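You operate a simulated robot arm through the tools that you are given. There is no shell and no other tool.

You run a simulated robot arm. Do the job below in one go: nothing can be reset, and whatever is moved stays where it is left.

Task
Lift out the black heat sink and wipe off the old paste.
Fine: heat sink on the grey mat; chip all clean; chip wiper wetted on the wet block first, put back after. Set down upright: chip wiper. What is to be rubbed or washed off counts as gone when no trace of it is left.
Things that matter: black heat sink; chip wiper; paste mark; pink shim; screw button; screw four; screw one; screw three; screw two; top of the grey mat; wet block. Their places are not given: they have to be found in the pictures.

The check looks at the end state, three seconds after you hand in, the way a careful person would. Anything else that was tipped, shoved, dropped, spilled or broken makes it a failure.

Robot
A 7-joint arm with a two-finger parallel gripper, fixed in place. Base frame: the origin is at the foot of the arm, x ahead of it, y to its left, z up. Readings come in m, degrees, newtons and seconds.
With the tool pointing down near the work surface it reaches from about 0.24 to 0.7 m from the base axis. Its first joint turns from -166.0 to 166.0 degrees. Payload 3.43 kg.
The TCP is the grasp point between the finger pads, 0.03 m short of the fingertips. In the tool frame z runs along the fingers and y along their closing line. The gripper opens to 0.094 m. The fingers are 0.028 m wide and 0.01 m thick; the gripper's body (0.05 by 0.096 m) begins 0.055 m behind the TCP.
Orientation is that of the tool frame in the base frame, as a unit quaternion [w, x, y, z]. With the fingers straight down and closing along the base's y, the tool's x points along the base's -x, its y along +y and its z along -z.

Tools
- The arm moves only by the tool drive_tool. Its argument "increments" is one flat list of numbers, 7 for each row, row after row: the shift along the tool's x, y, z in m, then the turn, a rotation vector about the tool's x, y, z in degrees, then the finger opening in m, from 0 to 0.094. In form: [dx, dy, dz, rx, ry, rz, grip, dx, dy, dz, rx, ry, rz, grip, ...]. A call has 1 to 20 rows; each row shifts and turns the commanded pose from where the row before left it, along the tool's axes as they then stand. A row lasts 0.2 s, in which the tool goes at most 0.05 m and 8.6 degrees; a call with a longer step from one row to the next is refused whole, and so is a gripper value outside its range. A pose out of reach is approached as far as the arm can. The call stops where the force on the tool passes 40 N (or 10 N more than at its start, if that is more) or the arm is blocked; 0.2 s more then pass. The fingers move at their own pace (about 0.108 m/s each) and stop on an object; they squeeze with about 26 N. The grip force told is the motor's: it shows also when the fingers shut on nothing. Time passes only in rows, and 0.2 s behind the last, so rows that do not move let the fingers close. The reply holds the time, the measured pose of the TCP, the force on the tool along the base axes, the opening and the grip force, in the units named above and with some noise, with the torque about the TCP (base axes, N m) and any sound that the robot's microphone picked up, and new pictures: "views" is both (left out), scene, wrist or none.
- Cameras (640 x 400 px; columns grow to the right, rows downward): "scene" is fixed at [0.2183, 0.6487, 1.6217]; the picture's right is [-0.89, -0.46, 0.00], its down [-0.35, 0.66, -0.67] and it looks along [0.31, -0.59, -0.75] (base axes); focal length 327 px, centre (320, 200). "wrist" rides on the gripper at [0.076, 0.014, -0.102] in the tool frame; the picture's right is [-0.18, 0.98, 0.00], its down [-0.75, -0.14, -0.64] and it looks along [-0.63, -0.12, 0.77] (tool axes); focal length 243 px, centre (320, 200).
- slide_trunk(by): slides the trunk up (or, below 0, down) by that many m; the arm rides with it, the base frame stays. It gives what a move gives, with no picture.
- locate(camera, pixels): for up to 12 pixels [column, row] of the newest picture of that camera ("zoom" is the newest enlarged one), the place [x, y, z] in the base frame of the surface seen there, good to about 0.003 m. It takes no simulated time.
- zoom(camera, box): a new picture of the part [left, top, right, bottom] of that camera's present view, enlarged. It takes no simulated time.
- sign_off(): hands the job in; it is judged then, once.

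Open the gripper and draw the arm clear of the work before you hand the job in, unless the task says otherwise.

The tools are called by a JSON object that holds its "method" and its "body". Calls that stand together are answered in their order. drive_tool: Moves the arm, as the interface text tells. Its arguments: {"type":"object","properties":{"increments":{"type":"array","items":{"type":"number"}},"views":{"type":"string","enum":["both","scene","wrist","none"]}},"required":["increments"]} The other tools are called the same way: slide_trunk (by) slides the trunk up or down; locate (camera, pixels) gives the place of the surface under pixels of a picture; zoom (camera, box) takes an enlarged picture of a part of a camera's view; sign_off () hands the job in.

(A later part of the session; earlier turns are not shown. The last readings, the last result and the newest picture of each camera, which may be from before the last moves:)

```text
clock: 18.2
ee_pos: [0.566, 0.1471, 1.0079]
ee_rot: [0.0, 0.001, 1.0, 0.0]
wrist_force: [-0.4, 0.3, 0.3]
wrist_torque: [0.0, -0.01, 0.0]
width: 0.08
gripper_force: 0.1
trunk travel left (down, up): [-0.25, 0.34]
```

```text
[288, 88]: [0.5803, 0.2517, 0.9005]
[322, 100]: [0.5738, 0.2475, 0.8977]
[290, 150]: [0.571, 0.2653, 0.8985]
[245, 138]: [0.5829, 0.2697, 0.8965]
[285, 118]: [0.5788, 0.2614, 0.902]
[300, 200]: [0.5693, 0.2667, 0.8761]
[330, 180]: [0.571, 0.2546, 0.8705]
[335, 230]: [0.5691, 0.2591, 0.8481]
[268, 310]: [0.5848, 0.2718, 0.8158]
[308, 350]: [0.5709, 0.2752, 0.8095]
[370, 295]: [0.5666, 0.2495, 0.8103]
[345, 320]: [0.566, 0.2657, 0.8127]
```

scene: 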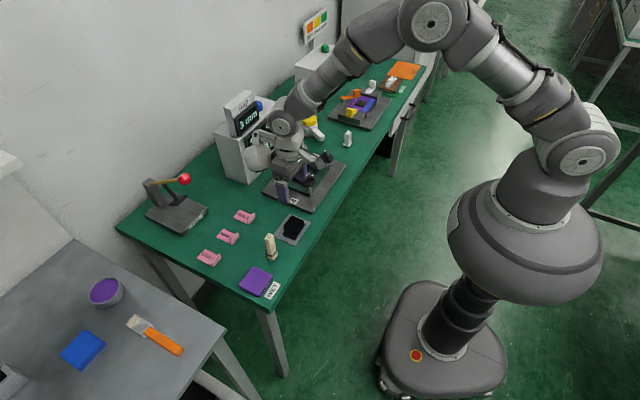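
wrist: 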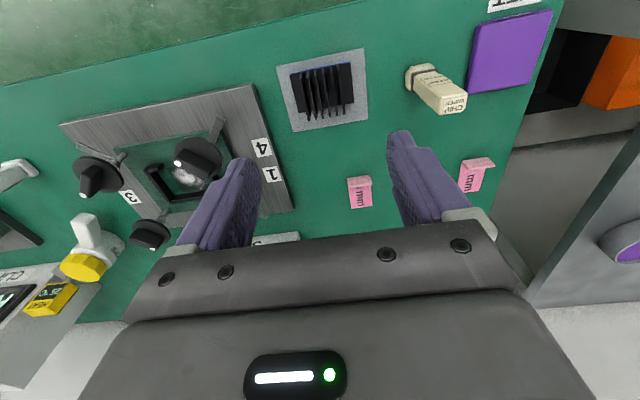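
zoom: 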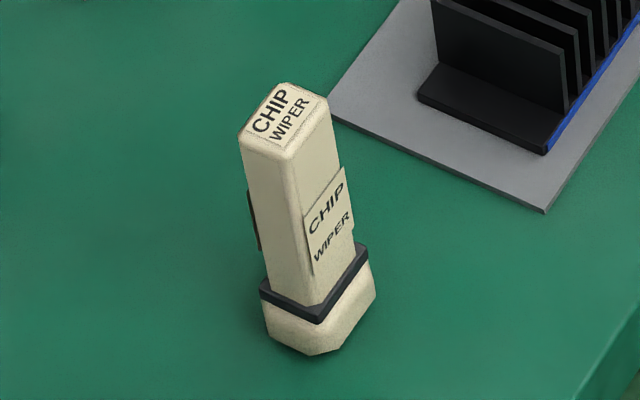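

The wiper handle is axis-aligned, about 0.016 × 0.023 m, centred near (0.577, 0.260), with its top at 0.901. I'll hover over it with 0.06 opening.

{"method": "drive_tool", "body": {"increments": [-0.003, 0.028, 0, 0, 0, 0, 0.06, -0.003, 0.028, 0, 0, 0, 0, 0.06, -0.003, 0.028, 0, 0, 0, 0, 0.06, -0.002, 0.029, 0, 0, 0, 0, 0.06, 0, 0, 0.03, 0, 0, 0, 0.06, 0, 0, 0.03, 0, 0, 0, 0.06], "views": "both"}}

{"method": "zoom", "body": {"camera": "wrist", "box": [220, 40, 420, 240]}}

{"method": "zoom", "body": {"camera": "scene", "box": [225, 190, 315, 280]}}

```text
clock: 19.6
ee_pos: [0.5806, 0.2624, 0.9476]
ee_rot: [0.0, 0.0, 1.0, 0.0]
wrist_force: [-0.4, 0.6, -0.7]
wrist_torque: [0.03, 0.01, 0.0]
width: 0.0601
gripper_force: 0.1
trunk travel left (down, up): [-0.25, 0.34]
```

scene: 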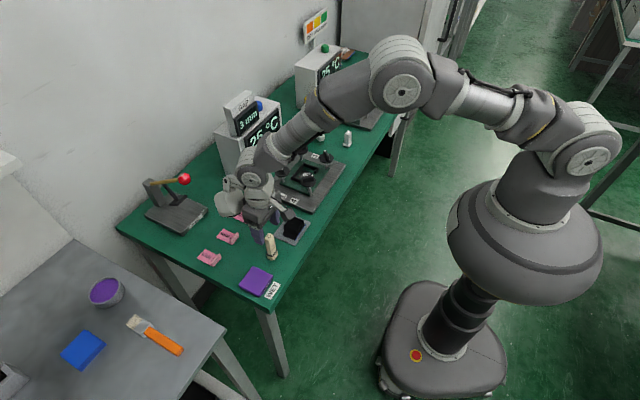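
wrist: 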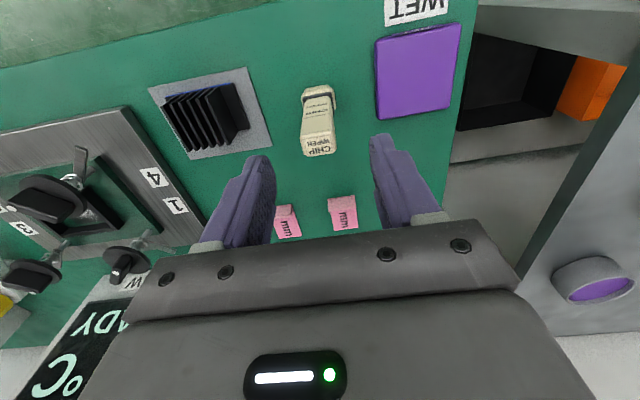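

```text
2.00 times, centred on (320, 140) of wrist
```

zoom: 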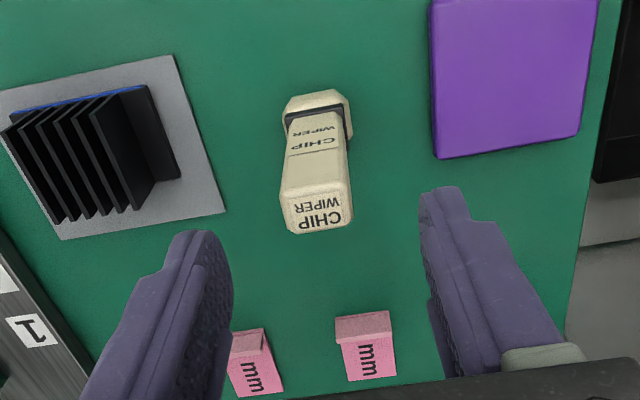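

```text
4.44 times, centred on (270, 235) of scene
```

zoom: 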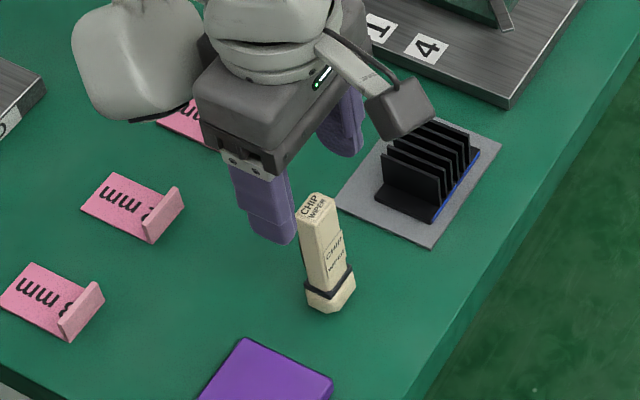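

{"method": "locate", "body": {"camera": "zoom", "pixels": [[310, 205], [310, 250]]}}

{"method": "locate", "body": {"camera": "wrist", "pixels": [[302, 138], [334, 134], [320, 145], [306, 153], [333, 150], [303, 100], [334, 96], [318, 88]]}}

```text
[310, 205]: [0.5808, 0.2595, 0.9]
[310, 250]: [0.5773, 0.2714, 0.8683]
```

```text
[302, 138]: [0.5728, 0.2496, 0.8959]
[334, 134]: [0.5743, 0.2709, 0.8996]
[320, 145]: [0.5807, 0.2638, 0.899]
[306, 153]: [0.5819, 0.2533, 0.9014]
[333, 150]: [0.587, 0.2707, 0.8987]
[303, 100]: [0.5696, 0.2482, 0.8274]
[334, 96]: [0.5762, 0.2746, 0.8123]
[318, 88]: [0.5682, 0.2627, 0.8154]
```

The wiper's handle centre is about (0.579, 0.2605), right under the TCP. I'll descend to z≈0.863 around it.

{"method": "drive_tool", "body": {"increments": [0.0015, -0.0015, 0.02, 0, 0, 0, 0.06, 0, 0, 0.025, 0, 0, 0, 0.06, 0, 0, 0.02, 0, 0, 0, 0.06, 0, 0, 0.02, 0, 0, 0, 0.06], "views": "both"}}

{"method": "zoom", "body": {"camera": "scene", "box": [235, 200, 315, 280]}}

```text
clock: 20.6
ee_pos: [0.5771, 0.2614, 0.8608]
ee_rot: [0.0, 0.0, 1.0, 0.0]
wrist_force: [-0.1, 0.0, -0.9]
wrist_torque: [-0.03, 0.01, -0.02]
width: 0.0599
gripper_force: 0.0
trunk travel left (down, up): [-0.25, 0.34]
```

scene: 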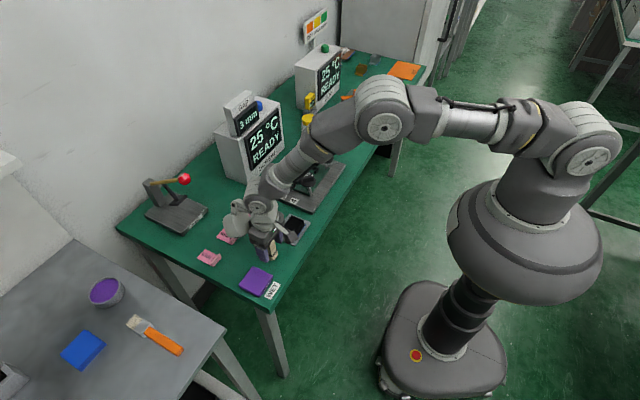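
wrist: 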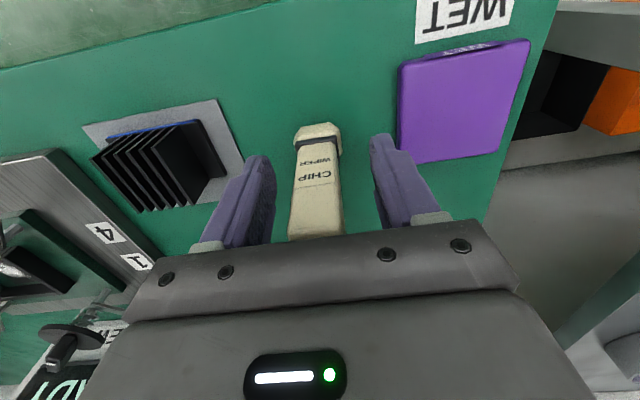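

```text
5.00 times, centred on (275, 240) of scene
```

zoom: 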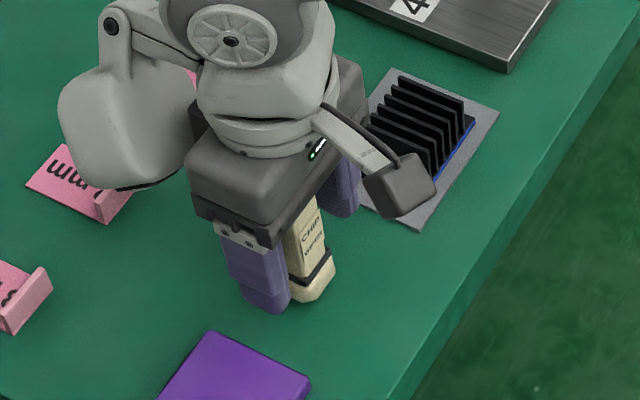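

The handle lies midway between the fingers, so I'll close on it.

{"method": "drive_tool", "body": {"increments": [0, 0, 0, 0, 0, 0, 0.03, 0, 0, 0, 0, 0, 0, 0.01, 0, 0, 0, 0, 0, 0, 0.01, 0, 0, 0, 0, 0, 0, 0.01], "views": "wrist"}}

```text
clock: 21.6
ee_pos: [0.5786, 0.2623, 0.8613]
ee_rot: [0.001, 0.0, 1.0, 0.0]
wrist_force: [0.4, -0.3, -0.5]
wrist_torque: [-0.03, 0.04, 0.02]
width: 0.0246
gripper_force: 26.0
trunk travel left (down, up): [-0.25, 0.34]
```

wrist: 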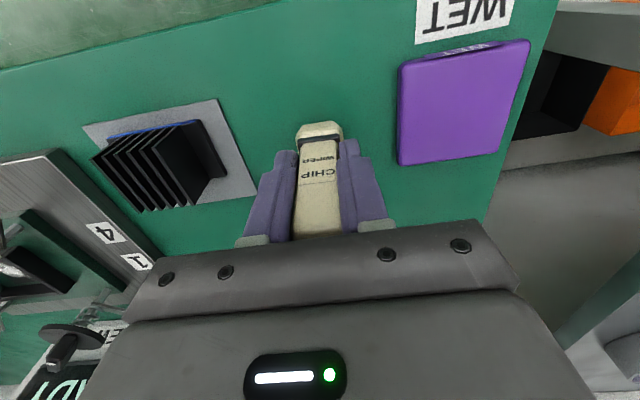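

The handle is gripped at 0.0246 width. I'll lift it 0.05, carry it over the wet block at about (0.569, 0.349), and come down close.

{"method": "drive_tool", "body": {"increments": [0, 0, -0.01, 0, 0, 0, 0.01, 0, 0, -0.02, 0, 0, 0, 0.01, 0, 0, -0.02, 0, 0, 0, 0.01, 0.003, 0.029, 0, 0, 0, 0, 0.01, 0.003, 0.029, 0, 0, 0, 0, 0.01, 0.003, 0.029, 0, 0, 0, 0, 0.01, 0, 0, 0.02, 0, 0, 0, 0.01, 0, 0, 0.01, 0, 0, 0, 0.01], "views": "both"}}

{"method": "zoom", "body": {"camera": "scene", "box": [220, 220, 300, 300]}}

```text
clock: 23.4
ee_pos: [0.5701, 0.3459, 0.8829]
ee_rot: [0.0, -0.001, 1.0, 0.0]
wrist_force: [0.1, 0.3, -0.2]
wrist_torque: [0.03, -0.02, -0.02]
width: 0.0242
gripper_force: 26.0
trunk travel left (down, up): [-0.25, 0.34]
```

scene: 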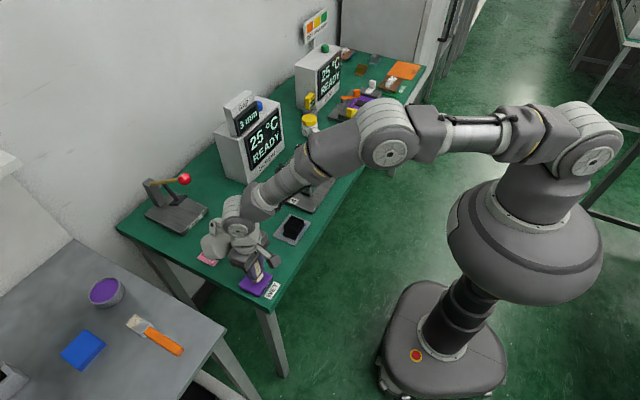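
wrist: 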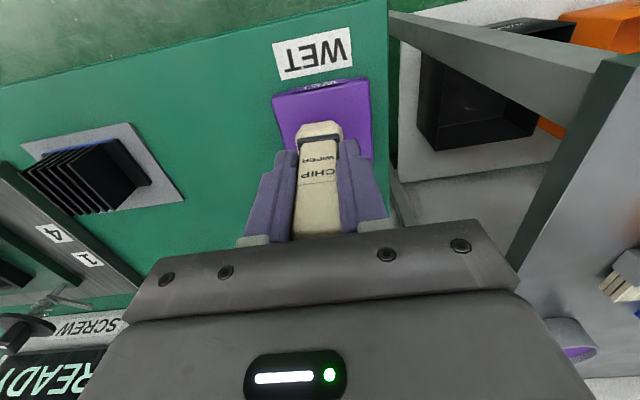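

```text
5.00 times, centred on (260, 260) of scene
```

zoom: 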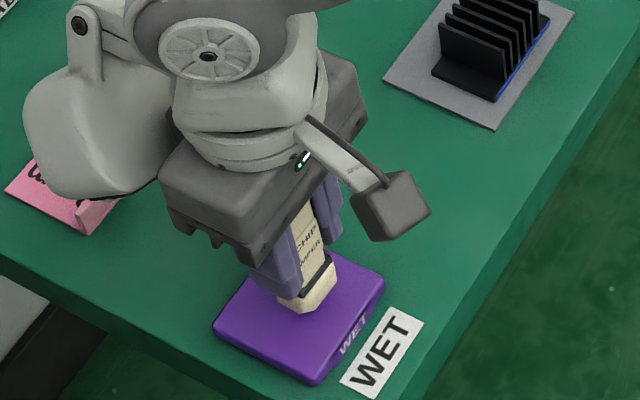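

The wiper is over the block with its foot just above. I'll descend in small steps until I feel contact.

{"method": "drive_tool", "body": {"increments": [0, 0.002, 0.004, 0, 0, 0, 0.01, 0, 0, 0.002, 0, 0, 0, 0.01, 0, 0, 0.001, 0, 0, 0, 0.01, 0, 0, 0.001, 0, 0, 0, 0.01], "views": "none"}}

```text
clock: 24.4
ee_pos: [0.5691, 0.349, 0.8743]
ee_rot: [-0.001, -0.001, 1.0, 0.0]
wrist_force: [0.2, 0.8, 0.0]
wrist_torque: [0.0, -0.04, -0.03]
width: 0.0243
gripper_force: 26.0
trunk travel left (down, up): [-0.25, 0.34]
```

{"method": "drive_tool", "body": {"increments": [0, 0, 0.001, 0, 0, 0, 0.01, 0, 0, 0.001, 0, 0, 0, 0.01], "views": "none"}}

```text
clock: 25.0
ee_pos: [0.569, 0.3496, 0.8737]
ee_rot: [0.0, -0.001, 1.0, -0.001]
wrist_force: [0.3, -0.4, 1.2]
wrist_torque: [-0.05, -0.02, 0.02]
width: 0.0238
gripper_force: 25.9
trunk travel left (down, up): [-0.25, 0.34]
```

No clear contact yet (1.2 N). I'll continue down another millimetre at a time.

{"method": "drive_tool", "body": {"increments": [0, 0, 0.001, 0, 0, 0, 0.01, 0, 0, 0.0005, 0, 0, 0, 0.01], "views": "both"}}

{"method": "zoom", "body": {"camera": "scene", "box": [230, 240, 290, 300]}}

```text
clock: 25.6
ee_pos: [0.569, 0.3487, 0.8737]
ee_rot: [0.001, 0.0, 1.0, 0.0]
wrist_force: [1.6, -2.4, 15.4]
wrist_torque: [-0.12, 0.03, -0.03]
width: 0.0239
gripper_force: 26.0
trunk travel left (down, up): [-0.25, 0.34]
```

scene: 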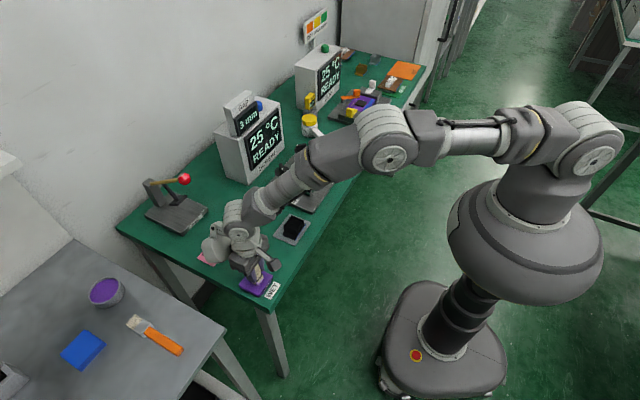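
wrist: 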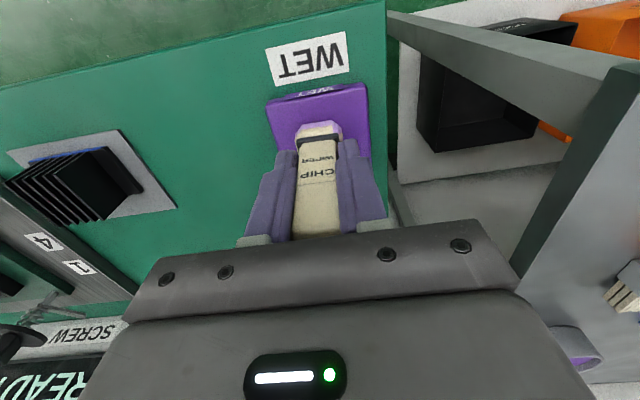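

```text
6.67 times, centred on (260, 270) of scene
```

zoom: 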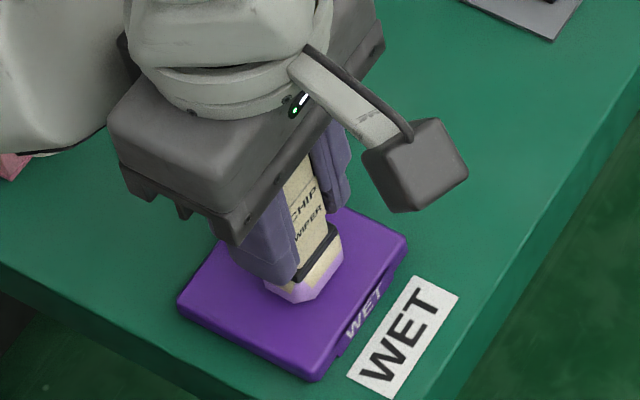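

Firm contact at 15 N, and the foot is tinting purple. I'll hold briefly, then lift and check the foot.

{"method": "drive_tool", "body": {"increments": [0, 0, 0, 0, 0, 0, 0.01, 0, 0, 0, 0, 0, 0, 0.01, 0, 0, 0, 0, 0, 0, 0.01, 0, 0, -0.002, 0, 0, 0, 0.01, 0, 0, -0.02, 0, 0, 0, 0.01, 0, 0, -0.04, 0, 0, 0, 0.01, 0, 0, -0.04, 0, 0, 0, 0.01], "views": "both"}}

{"method": "zoom", "body": {"camera": "scene", "box": [220, 220, 300, 300]}}

{"method": "zoom", "body": {"camera": "wrist", "box": [250, 60, 400, 180]}}

```text
clock: 27.2
ee_pos: [0.5681, 0.3467, 0.9744]
ee_rot: [-0.001, -0.002, 1.0, 0.0]
wrist_force: [0.4, -0.4, -0.4]
wrist_torque: [0.01, 0.0, -0.01]
width: 0.0236
gripper_force: 26.5
trunk travel left (down, up): [-0.25, 0.34]
```

scene: 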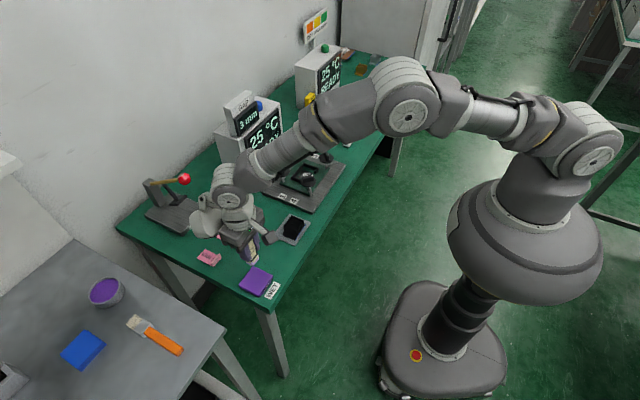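
wrist: 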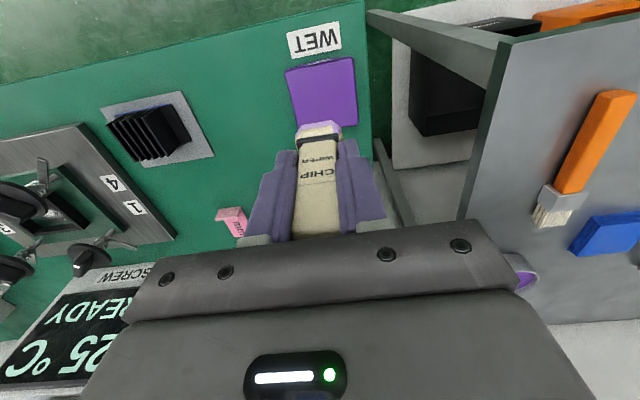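

```text
5.00 times, centred on (260, 260) of scene
```

zoom: 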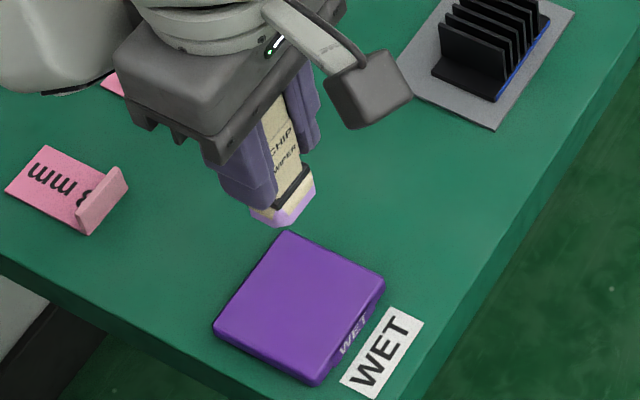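

```text
3.33 times, centred on (325, 120) of wrist
```

zoom: 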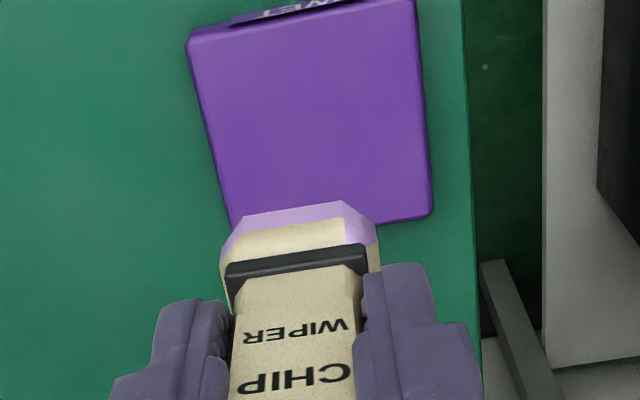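

The foot is now damp (purple tint). I'll look at the chip in the scene view to measure its extents before wiping.

{"method": "zoom", "body": {"camera": "scene", "box": [285, 155, 330, 195]}}

```text
10.00 times, centred on (308, 175) of scene
```

zoom: 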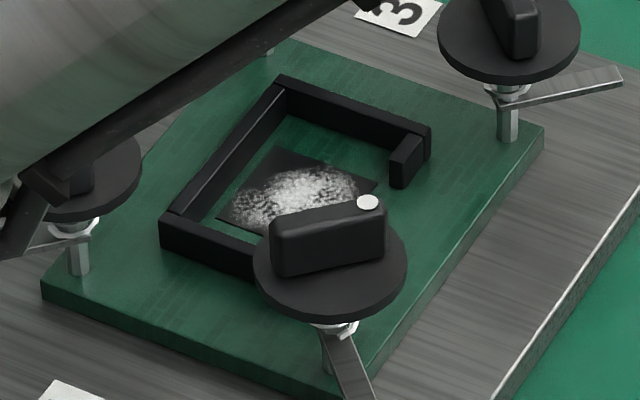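

{"method": "locate", "body": {"camera": "zoom", "pixels": [[276, 150], [376, 184], [218, 217], [262, 233], [300, 190], [282, 95], [175, 222], [420, 135], [215, 210], [330, 160], [205, 205], [385, 150]]}}

```text
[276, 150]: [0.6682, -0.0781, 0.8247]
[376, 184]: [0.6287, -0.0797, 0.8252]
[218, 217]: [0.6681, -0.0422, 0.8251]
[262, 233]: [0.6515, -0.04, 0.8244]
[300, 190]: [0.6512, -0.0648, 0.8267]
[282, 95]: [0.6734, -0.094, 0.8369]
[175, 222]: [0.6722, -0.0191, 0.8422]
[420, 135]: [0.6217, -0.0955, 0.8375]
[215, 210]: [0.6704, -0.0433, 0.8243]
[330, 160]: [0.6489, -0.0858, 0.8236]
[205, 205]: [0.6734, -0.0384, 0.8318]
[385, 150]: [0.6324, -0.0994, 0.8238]
```

I'll measure the foot's extents relative to the TCP in hand.

{"method": "zoom", "body": {"camera": "scene", "box": [235, 240, 270, 275]}}

{"method": "locate", "body": {"camera": "wrist", "pixels": [[303, 127], [331, 122.5], [296.5, 132], [341, 128], [318, 126]]}}

```text
11.43 times, centred on (252, 258) of scene
```

zoom: 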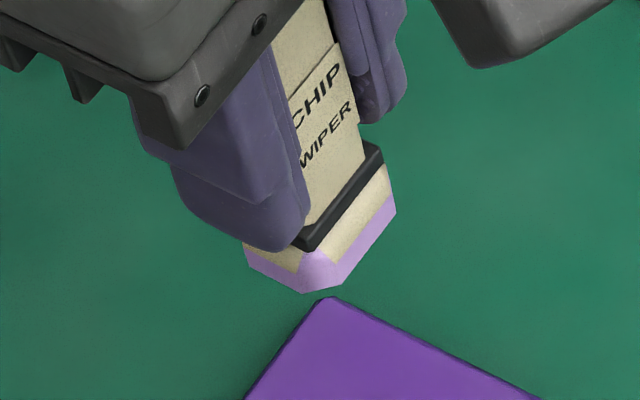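

```text
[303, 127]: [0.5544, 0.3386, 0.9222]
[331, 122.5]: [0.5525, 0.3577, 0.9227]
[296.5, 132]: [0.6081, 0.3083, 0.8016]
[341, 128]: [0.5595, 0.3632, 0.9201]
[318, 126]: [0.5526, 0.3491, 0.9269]
```

{"method": "locate", "body": {"camera": "zoom", "pixels": [[245, 257], [250, 266], [303, 290], [337, 283], [394, 205], [390, 175], [300, 262], [270, 265]]}}

```text
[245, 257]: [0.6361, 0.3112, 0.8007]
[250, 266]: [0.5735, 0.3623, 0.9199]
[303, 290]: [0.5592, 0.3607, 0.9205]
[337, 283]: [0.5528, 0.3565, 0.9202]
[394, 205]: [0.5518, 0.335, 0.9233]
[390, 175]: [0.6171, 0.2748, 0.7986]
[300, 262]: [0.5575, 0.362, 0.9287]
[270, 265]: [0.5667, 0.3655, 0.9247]
```

The foot is roughly 0.028 × 0.033 m (chamfered), its bottom about 0.061 below the TCP. I'll raise it and carry it over the chip, whose centre is at (0.6485, -0.0595).

{"method": "drive_tool", "body": {"increments": [0, 0, -0.03, 0, 0, 0, 0.01, -0.008, -0.0405, 0, 0, 0, 0, 0.01, -0.008, -0.0405, 0, 0, 0, 0, 0.01, -0.008, -0.0405, 0, 0, 0, 0, 0.01, -0.008, -0.0405, 0, 0, 0, 0, 0.01, -0.008, -0.0405, 0, 0, 0, 0, 0.01, -0.008, -0.0405, 0, 0, 0, 0, 0.01, -0.008, -0.0405, 0, 0, 0, 0, 0.01, -0.008, -0.0405, 0, 0, 0, 0, 0.01, -0.008, -0.0405, 0, 0, 0, 0, 0.01, -0.008, -0.0405, 0, 0, 0, 0, 0.01, 0, 0, 0.03, 0, 0, 0, 0.01, 0, 0, 0.02, 0, 0, 0, 0.01], "views": "both"}}

{"method": "zoom", "body": {"camera": "scene", "box": [275, 130, 335, 190]}}

{"method": "zoom", "body": {"camera": "wrist", "box": [230, 40, 410, 190]}}

```text
clock: 30.0
ee_pos: [0.6508, -0.058, 0.9532]
ee_rot: [0.0, 0.0, 1.0, 0.001]
wrist_force: [-0.4, 0.7, -1.1]
wrist_torque: [-0.01, -0.01, 0.01]
width: 0.0232
gripper_force: 25.5
trunk travel left (down, up): [-0.25, 0.34]
```

scene: 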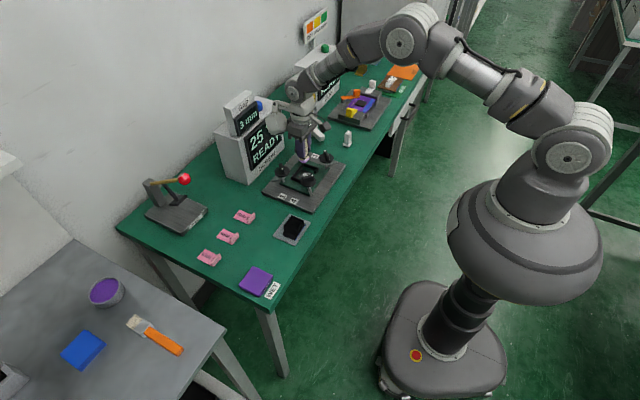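
wrist: 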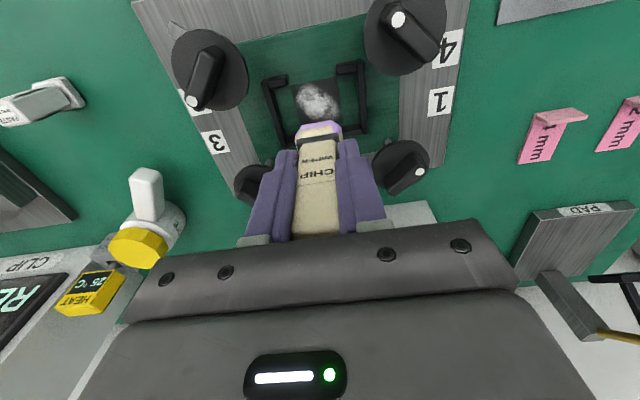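

```text
6.67 times, centred on (305, 160) of scene
```

zoom: 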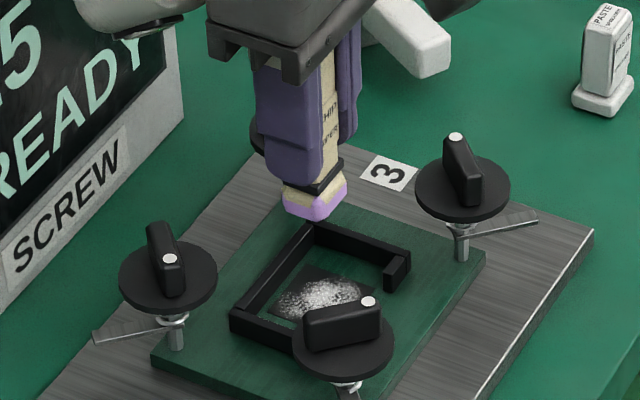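

```text
2.67 times, centred on (320, 115) of wrist
```

zoom: 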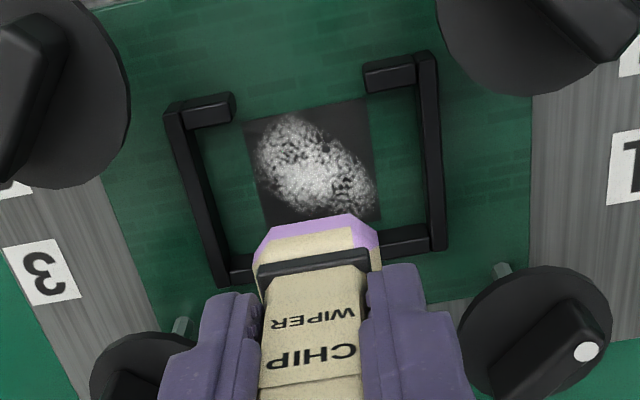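

From this view I'll refine the chip corners and frame's inner walls.

{"method": "locate", "body": {"camera": "zoom", "pixels": [[247, 122], [364, 101], [378, 220], [266, 222], [233, 100], [232, 115], [366, 70], [366, 85], [212, 200], [425, 180], [420, 228], [390, 235]]}}

```text
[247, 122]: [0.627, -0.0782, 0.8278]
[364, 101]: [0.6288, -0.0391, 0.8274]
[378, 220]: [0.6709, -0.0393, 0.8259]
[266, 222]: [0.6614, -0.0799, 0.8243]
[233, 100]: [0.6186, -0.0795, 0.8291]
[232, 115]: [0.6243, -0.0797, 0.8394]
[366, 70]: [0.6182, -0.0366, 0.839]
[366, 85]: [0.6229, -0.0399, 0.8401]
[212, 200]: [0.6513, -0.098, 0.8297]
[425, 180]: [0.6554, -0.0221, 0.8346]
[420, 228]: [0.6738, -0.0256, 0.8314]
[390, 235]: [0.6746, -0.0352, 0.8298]
```

There is room: posts end at x 0.624, the +x wall's inner face is at ~0.673, and the chip spans x 0.628–0.669, y -0.079…-0.039. I'll lower to just above the chip centre.

{"method": "drive_tool", "body": {"increments": [0, -0.001, 0.02, 0, 0, 0, 0.01, 0, 0, 0.02, 0, 0, 0, 0.01, 0, 0, 0.012, 0, 0, 0, 0.01, 0, 0, 0.008, 0, 0, 0, 0.01, 0, 0, 0.003, 0, 0, 0, 0.01], "views": "both"}}

{"method": "zoom", "body": {"camera": "scene", "box": [265, 130, 335, 200]}}

{"method": "zoom", "body": {"camera": "wrist", "box": [230, 60, 410, 210]}}

```text
clock: 31.2
ee_pos: [0.649, -0.0584, 0.8899]
ee_rot: [0.001, 0.0, 1.0, 0.0]
wrist_force: [0.5, -0.4, -0.6]
wrist_torque: [0.01, -0.02, 0.02]
width: 0.0233
gripper_force: 26.4
trunk travel left (down, up): [-0.25, 0.34]
```

scene: 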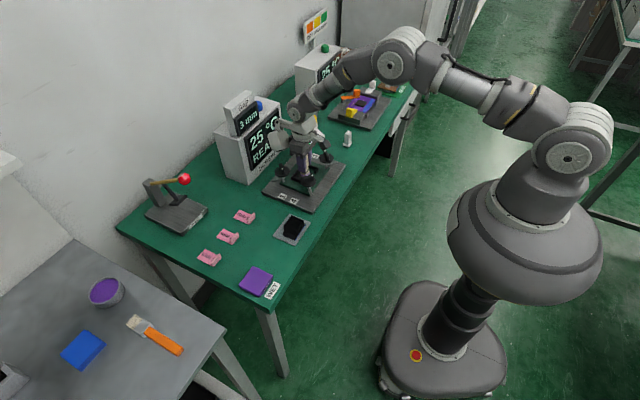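
wrist: 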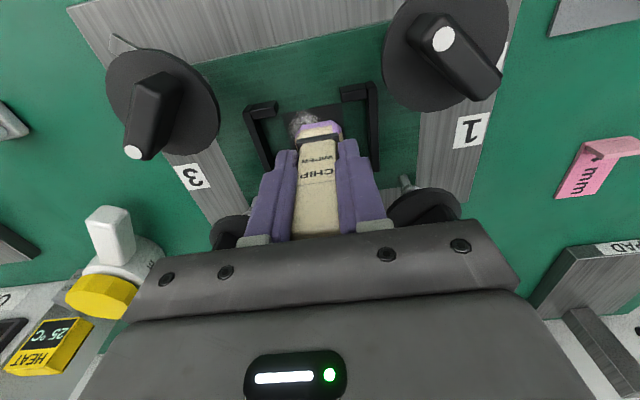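

```text
5.71 times, centred on (300, 165) of scene
```

zoom: 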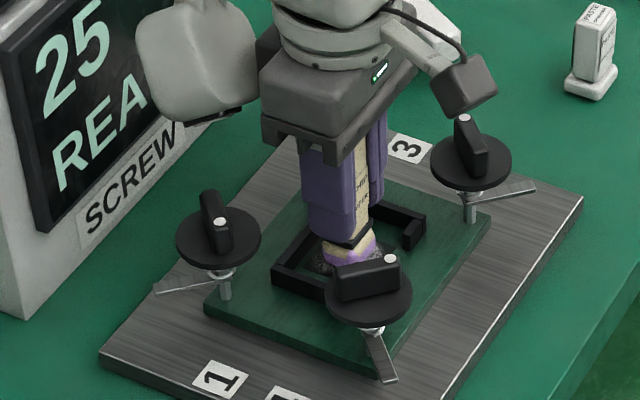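

```text
2.67 times, centred on (320, 135) of wrist
```

zoom: 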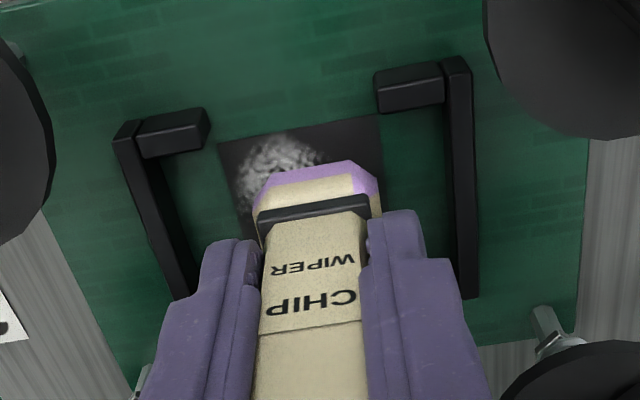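

The foot is just above the paste with clear walls. I'll go down in 1 mm steps to contact.

{"method": "drive_tool", "body": {"increments": [0, 0, 0.001, 0, 0, 0, 0.01, 0, 0, 0.001, 0, 0, 0, 0.01, 0, 0, 0.001, 0, 0, 0, 0.01, 0, 0, 0.0005, 0, 0, 0, 0.01], "views": "none"}}

```text
clock: 32.2
ee_pos: [0.6499, -0.0571, 0.886]
ee_rot: [0.0, 0.0, 1.0, 0.0]
wrist_force: [0.1, -0.3, -0.4]
wrist_torque: [0.02, -0.01, 0.04]
width: 0.0232
gripper_force: 26.1
trunk travel left (down, up): [-0.25, 0.34]
```

{"method": "drive_tool", "body": {"increments": [0, 0, 0.001, 0, 0, 0, 0.01, 0, 0, 0.001, 0, 0, 0, 0.01], "views": "none"}}

```text
clock: 32.8
ee_pos: [0.6499, -0.0572, 0.8857]
ee_rot: [0.001, -0.001, 1.0, 0.0]
wrist_force: [-0.6, 0.1, 9.2]
wrist_torque: [0.03, 0.08, 0.0]
width: 0.0232
gripper_force: 25.6
trunk travel left (down, up): [-0.25, 0.34]
```

Contact with the chip at 9 N. I'll sweep side to side in y at this x row.

{"method": "drive_tool", "body": {"increments": [0, -0.005, 0, 0, 0, 0, 0.01, 0, -0.005, 0, 0, 0, 0, 0.01, 0, -0.005, 0, 0, 0, 0, 0.01, 0, 0.006, 0, 0, 0, 0, 0.01, 0, 0.007, 0, 0, 0, 0, 0.01, 0, 0.007, 0, 0, 0, 0, 0.01, 0, 0.006, 0, 0, 0, 0, 0.01, 0, -0.006, 0, 0, 0, 0, 0.01, 0, -0.005, 0, 0, 0, 0, 0.01], "views": "wrist"}}

{"method": "zoom", "body": {"camera": "wrist", "box": [230, 60, 410, 210]}}

{"method": "zoom", "body": {"camera": "scene", "box": [275, 150, 335, 200]}}

```text
clock: 34.8
ee_pos: [0.6476, -0.0567, 0.8856]
ee_rot: [0.001, 0.0, 1.0, 0.0]
wrist_force: [1.1, 6.9, 18.1]
wrist_torque: [0.35, 0.07, -0.03]
width: 0.023
gripper_force: 26.1
trunk travel left (down, up): [-0.25, 0.34]
```

wrist: 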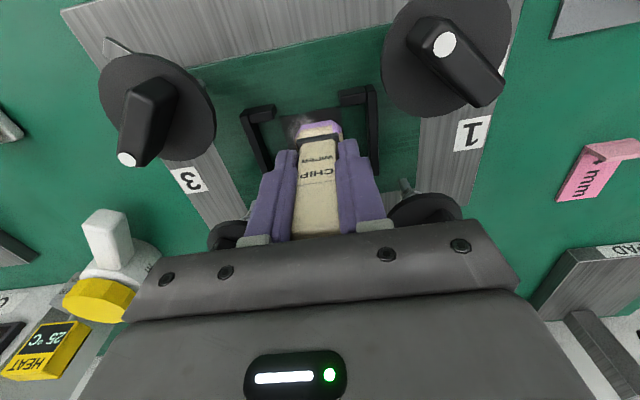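

```text
2.67 times, centred on (320, 135) of wrist
```

zoom: 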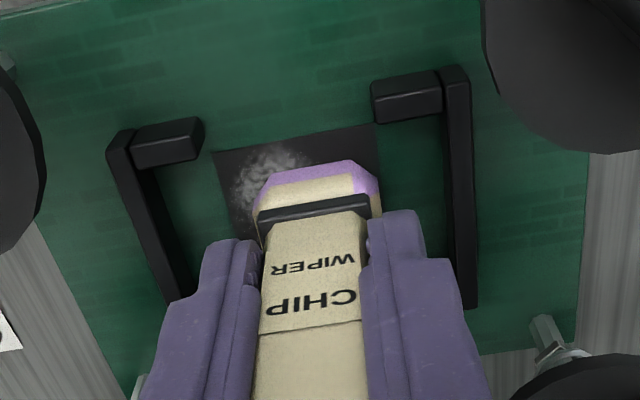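

```text
8.00 times, centred on (305, 175) of scene
```

zoom: 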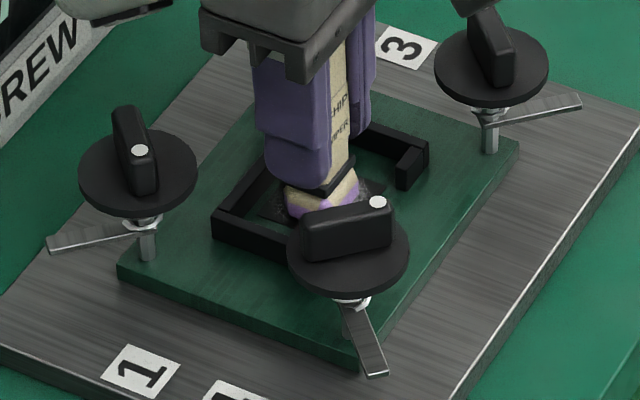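

The swept paste is fading. I'll raster over three x rows (0.643, 0.650, 0.657), spanning y -0.072 to -0.046.

{"method": "drive_tool", "body": {"increments": [0.007, 0, 0, 0, 0, 0, 0.01, 0, -0.007, 0, 0, 0, 0, 0.01, 0, -0.007, 0, 0, 0, 0, 0.01, 0, 0.0087, 0, 0, 0, 0, 0.01, 0, 0.0087, 0, 0, 0, 0, 0.01, 0, 0.0087, 0, 0, 0, 0, 0.01, 0, -0.0087, 0, 0, 0, 0, 0.01, 0, -0.0087, 0, 0, 0, 0, 0.01, 0, -0.0087, 0, 0, 0, 0, 0.01, -0.007, 0, 0, 0, 0, 0, 0.01, 0, 0.0087, 0, 0, 0, 0, 0.01, 0, 0.0087, 0, 0, 0, 0, 0.01, 0, 0.0087, 0, 0, 0, 0, 0.01, 0, -0.0087, 0, 0, 0, 0, 0.01, 0, -0.0087, 0, 0, 0, 0, 0.01, 0, -0.0087, 0, 0, 0, 0, 0.01, -0.006, 0, 0, 0, 0, 0, 0.01, 0, 0.0087, 0, 0, 0, 0, 0.01, 0, 0.0087, 0, 0, 0, 0, 0.01, 0, 0.0087, 0, 0, 0, 0, 0.01], "views": "wrist"}}

{"method": "zoom", "body": {"camera": "wrist", "box": [230, 60, 410, 210]}}

{"method": "zoom", "body": {"camera": "scene", "box": [285, 155, 325, 190]}}

```text
clock: 39.0
ee_pos: [0.6536, -0.0452, 0.8856]
ee_rot: [0.001, 0.0, 1.0, 0.0]
wrist_force: [-0.5, -7.0, 14.8]
wrist_torque: [-0.35, 0.0, 0.02]
width: 0.0232
gripper_force: 26.3
trunk travel left (down, up): [-0.25, 0.34]
```

wrist: 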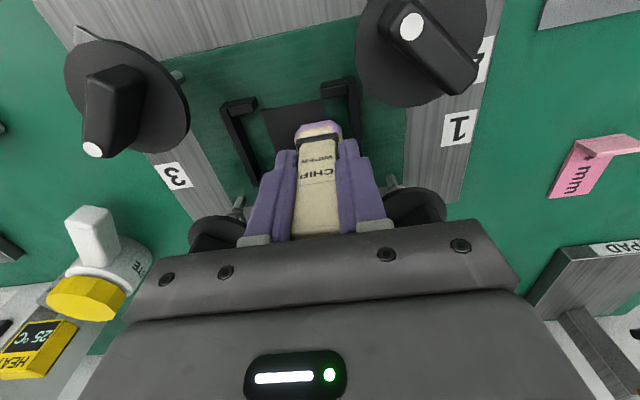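

```text
2.67 times, centred on (320, 135) of wrist
```

zoom: 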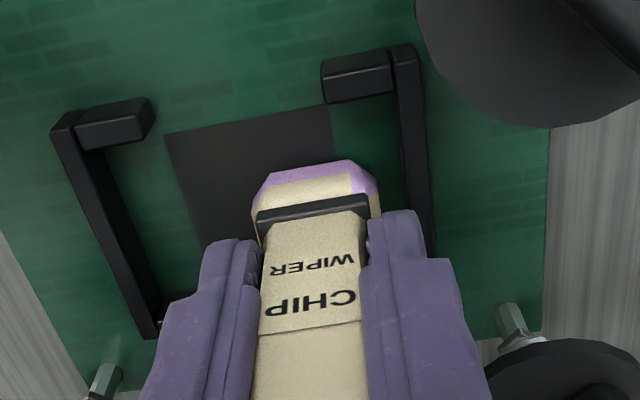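

```text
11.43 times, centred on (305, 172) of scene
```

zoom: 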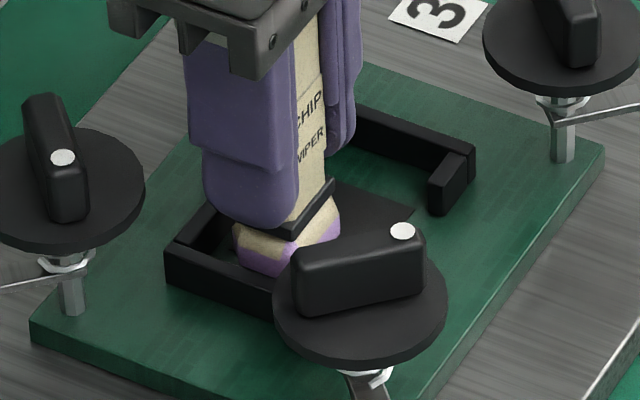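

The visible part of the chip is clean. I'll make more passes along the +x side and once over the middle, then lift to inspect.

{"method": "drive_tool", "body": {"increments": [0, -0.0087, 0, 0, 0, 0, 0.01, 0, -0.0087, 0, 0, 0, 0, 0.01, 0, -0.0087, 0, 0, 0, 0, 0.01, -0.002, 0, 0, 0, 0, 0, 0.01, 0, 0.0087, 0, 0, 0, 0, 0.01, 0, 0.0087, 0, 0, 0, 0, 0.01, 0, 0.0087, 0, 0, 0, 0, 0.01, 0, -0.0087, 0, 0, 0, 0, 0.01, 0, -0.0087, 0, 0, 0, 0, 0.01, 0, -0.0087, 0, 0, 0, 0, 0.01, 0.006, 0, 0, 0, 0, 0, 0.01, 0, 0.0087, 0, 0, 0, 0, 0.01, 0, 0.0087, 0, 0, 0, 0, 0.01, 0, 0.0087, 0, 0, 0, 0, 0.01, 0, -0.0065, 0, 0, 0, 0, 0.01, 0, -0.0065, 0, 0, 0, 0, 0.01, 0, 0, -0.003, 0, 0, 0, 0.01, 0, 0, -0.02, 0, 0, 0, 0.01, 0, 0, -0.03, 0, 0, 0, 0.01, 0, 0, -0.03, 0, 0, 0, 0.01], "views": "both"}}

{"method": "zoom", "body": {"camera": "wrist", "box": [250, 50, 390, 150]}}

{"method": "zoom", "body": {"camera": "scene", "box": [285, 155, 325, 190]}}

```text
clock: 43.2
ee_pos: [0.6516, -0.057, 0.97]
ee_rot: [0.0, 0.0, 1.0, 0.001]
wrist_force: [-0.1, 0.0, -0.6]
wrist_torque: [-0.03, -0.01, -0.01]
width: 0.0231
gripper_force: 25.9
trunk travel left (down, up): [-0.25, 0.34]
```

scene: 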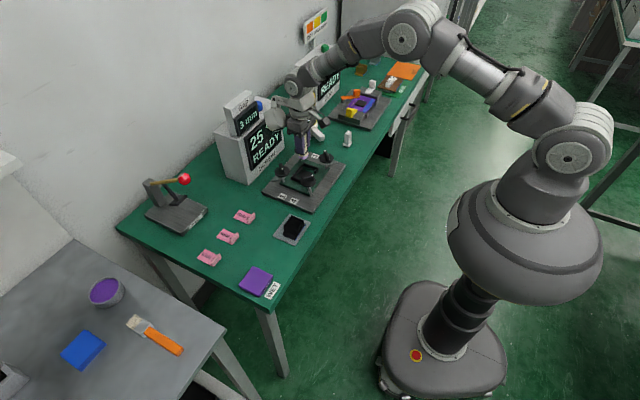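
wrist: 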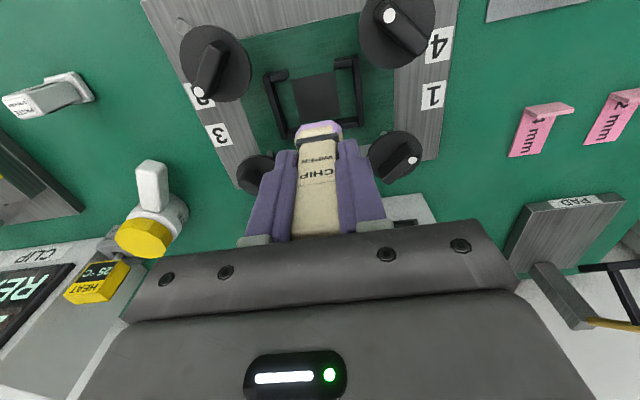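

```text
4.00 times, centred on (320, 100) of wrist
```

zoom: 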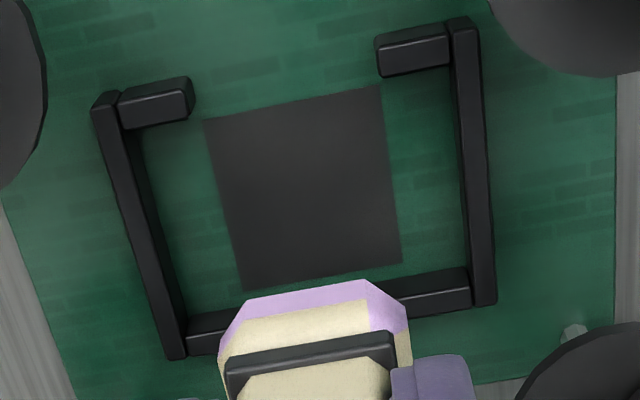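

```text
11.43 times, centred on (305, 172) of scene
```

zoom: 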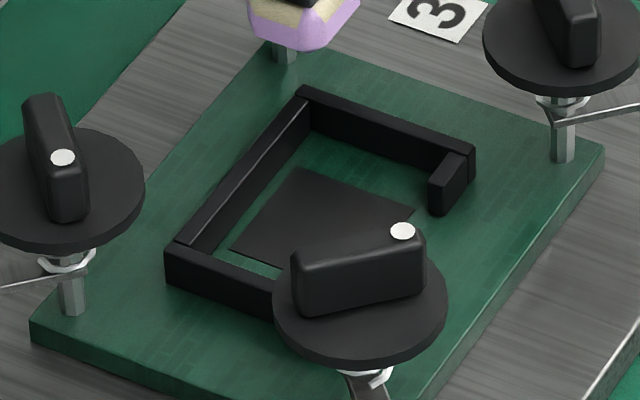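

The whole chip appears dark and clean. I'll zoom tighter to check for faint traces.

{"method": "zoom", "body": {"camera": "wrist", "box": [285, 65, 355, 128]}}

{"method": "zoom", "body": {"camera": "scene", "box": [295, 165, 317, 183]}}

```text
6.35 times, centred on (320, 96) of wrist
```

zoom: 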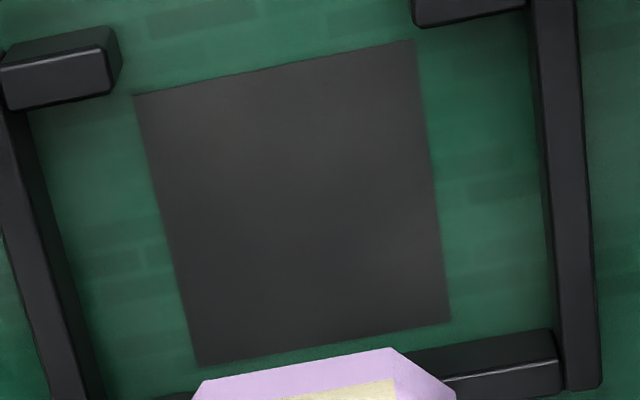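

```text
16.00 times, centred on (306, 174) of scene
```

zoom: 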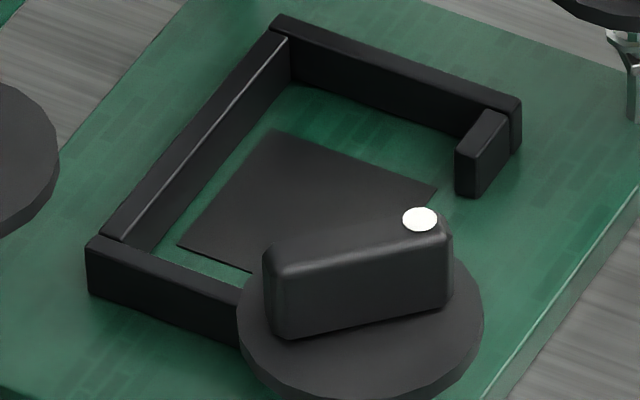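

It looks clean, though there's a very faint lightness near two corners; I'll go down again for one more wider raster to be sure.

{"method": "drive_tool", "body": {"increments": [0.01, 0, 0.03, 0, 0, 0, 0.01, 0, 0, 0.03, 0, 0, 0, 0.01, 0, 0, 0.018, 0, 0, 0, 0.01, 0, 0, 0.003, 0, 0, 0, 0.01, 0, 0, 0.001, 0, 0, 0, 0.01, 0, 0, 0.001, 0, 0, 0, 0.01], "views": "wrist"}}

```text
clock: 44.6
ee_pos: [0.6416, -0.0573, 0.8845]
ee_rot: [-0.001, 0.0, 1.0, 0.001]
wrist_force: [-1.3, 0.9, 2.6]
wrist_torque: [-0.03, 0.01, -0.01]
width: 0.0231
gripper_force: 25.9
trunk travel left (down, up): [-0.25, 0.34]
```

wrist: 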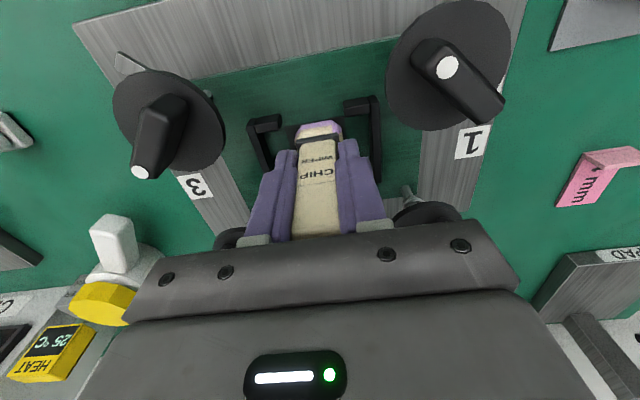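

{"method": "drive_tool", "body": {"increments": [-0.003, 0, 0.001, 0, 0, 0, 0.01, 0, -0.0075, 0, 0, 0, 0, 0.01, 0, -0.0075, 0, 0, 0, 0, 0.01, 0, 0.0095, 0, 0, 0, 0, 0.01, 0, 0.0095, 0, 0, 0, 0, 0.01, 0, 0.0095, 0, 0, 0, 0, 0.01, -0.006, 0, 0, 0, 0, 0, 0.01, 0, -0.0095, 0, 0, 0, 0, 0.01, 0, -0.0095, 0, 0, 0, 0, 0.01, 0, -0.0095, 0, 0, 0, 0, 0.01, -0.006, 0, 0, 0, 0, 0, 0.01, 0, 0.0095, 0, 0, 0, 0, 0.01, 0, 0.0095, 0, 0, 0, 0, 0.01, 0, 0.0095, 0, 0, 0, 0, 0.01, 0, -0.0095, 0, 0, 0, 0, 0.01, 0, -0.0095, 0, 0, 0, 0, 0.01, 0, -0.0095, 0, 0, 0, 0, 0.01, 0.006, 0, 0, 0, 0, 0, 0.01, 0, 0.0075, 0, 0, 0, 0, 0.01, 0, 0.0075, 0, 0, 0, 0, 0.01], "views": "wrist"}}

```text
clock: 48.8
ee_pos: [0.6502, -0.0598, 0.8842]
ee_rot: [0.0, 0.002, 1.0, 0.0]
wrist_force: [-1.3, -6.7, 16.2]
wrist_torque: [-0.4, 0.05, 0.0]
width: 0.0234
gripper_force: 26.1
trunk travel left (down, up): [-0.25, 0.34]
```

wrist: 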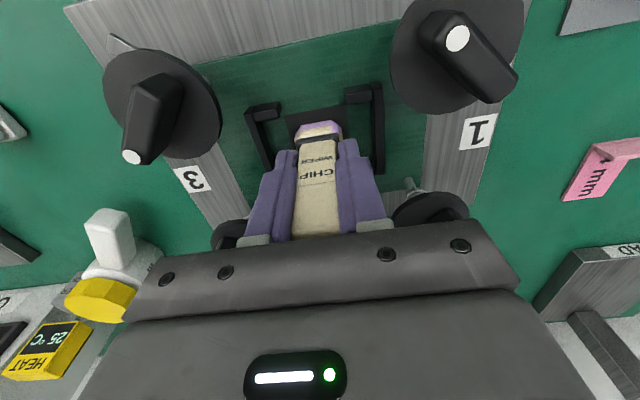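

The extra raster finished with steady 16 N contact. I'll lift and inspect the chip again.

{"method": "drive_tool", "body": {"increments": [0, 0, -0.003, 0, 0, 0, 0.01, 0, 0, -0.02, 0, 0, 0, 0.01, 0, 0, -0.03, 0, 0, 0, 0.01, 0, 0, -0.04, 0, 0, 0, 0.01, 0, 0, -0.03, 0, 0, 0, 0.01], "views": "both"}}

{"method": "zoom", "body": {"camera": "wrist", "box": [285, 45, 355, 108]}}

{"method": "zoom", "body": {"camera": "scene", "box": [275, 150, 335, 200]}}

{"method": "zoom", "body": {"camera": "scene", "box": [230, 210, 320, 300]}}

```text
clock: 50.0
ee_pos: [0.6497, -0.0564, 1.007]
ee_rot: [0.0, -0.001, 1.0, 0.001]
wrist_force: [0.2, -0.5, -0.4]
wrist_torque: [0.0, 0.0, -0.02]
width: 0.0233
gripper_force: 26.2
trunk travel left (down, up): [-0.25, 0.34]
```

scene: 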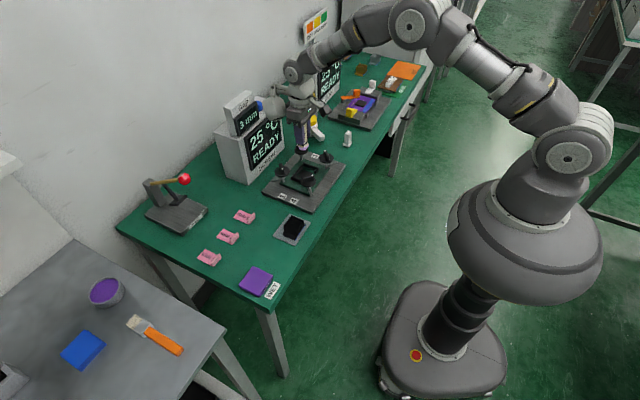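
wrist: 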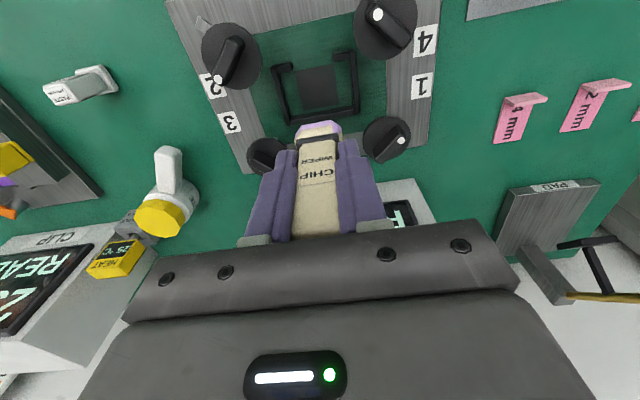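

```text
6.35 times, centred on (320, 76) of wrist
```

zoom: 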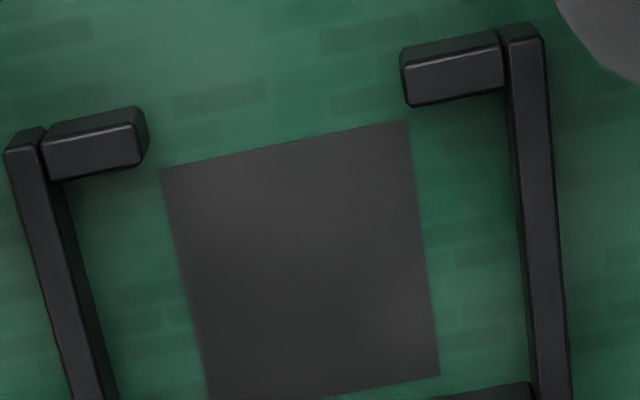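

```text
8.00 times, centred on (305, 175) of scene
```

zoom: 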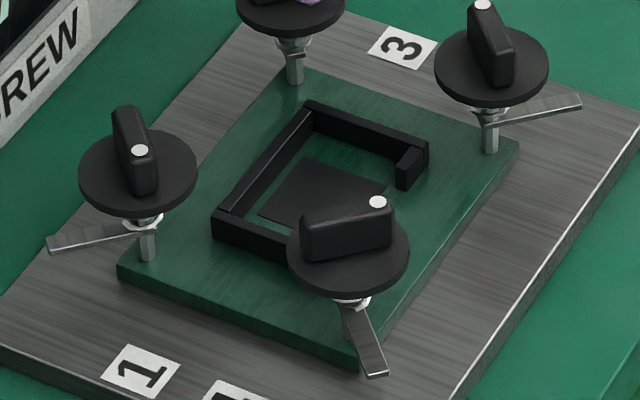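

```text
4.44 times, centred on (275, 255) of scene
```

zoom: 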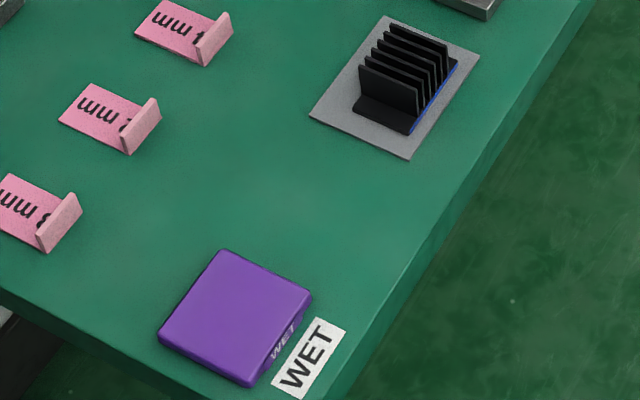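

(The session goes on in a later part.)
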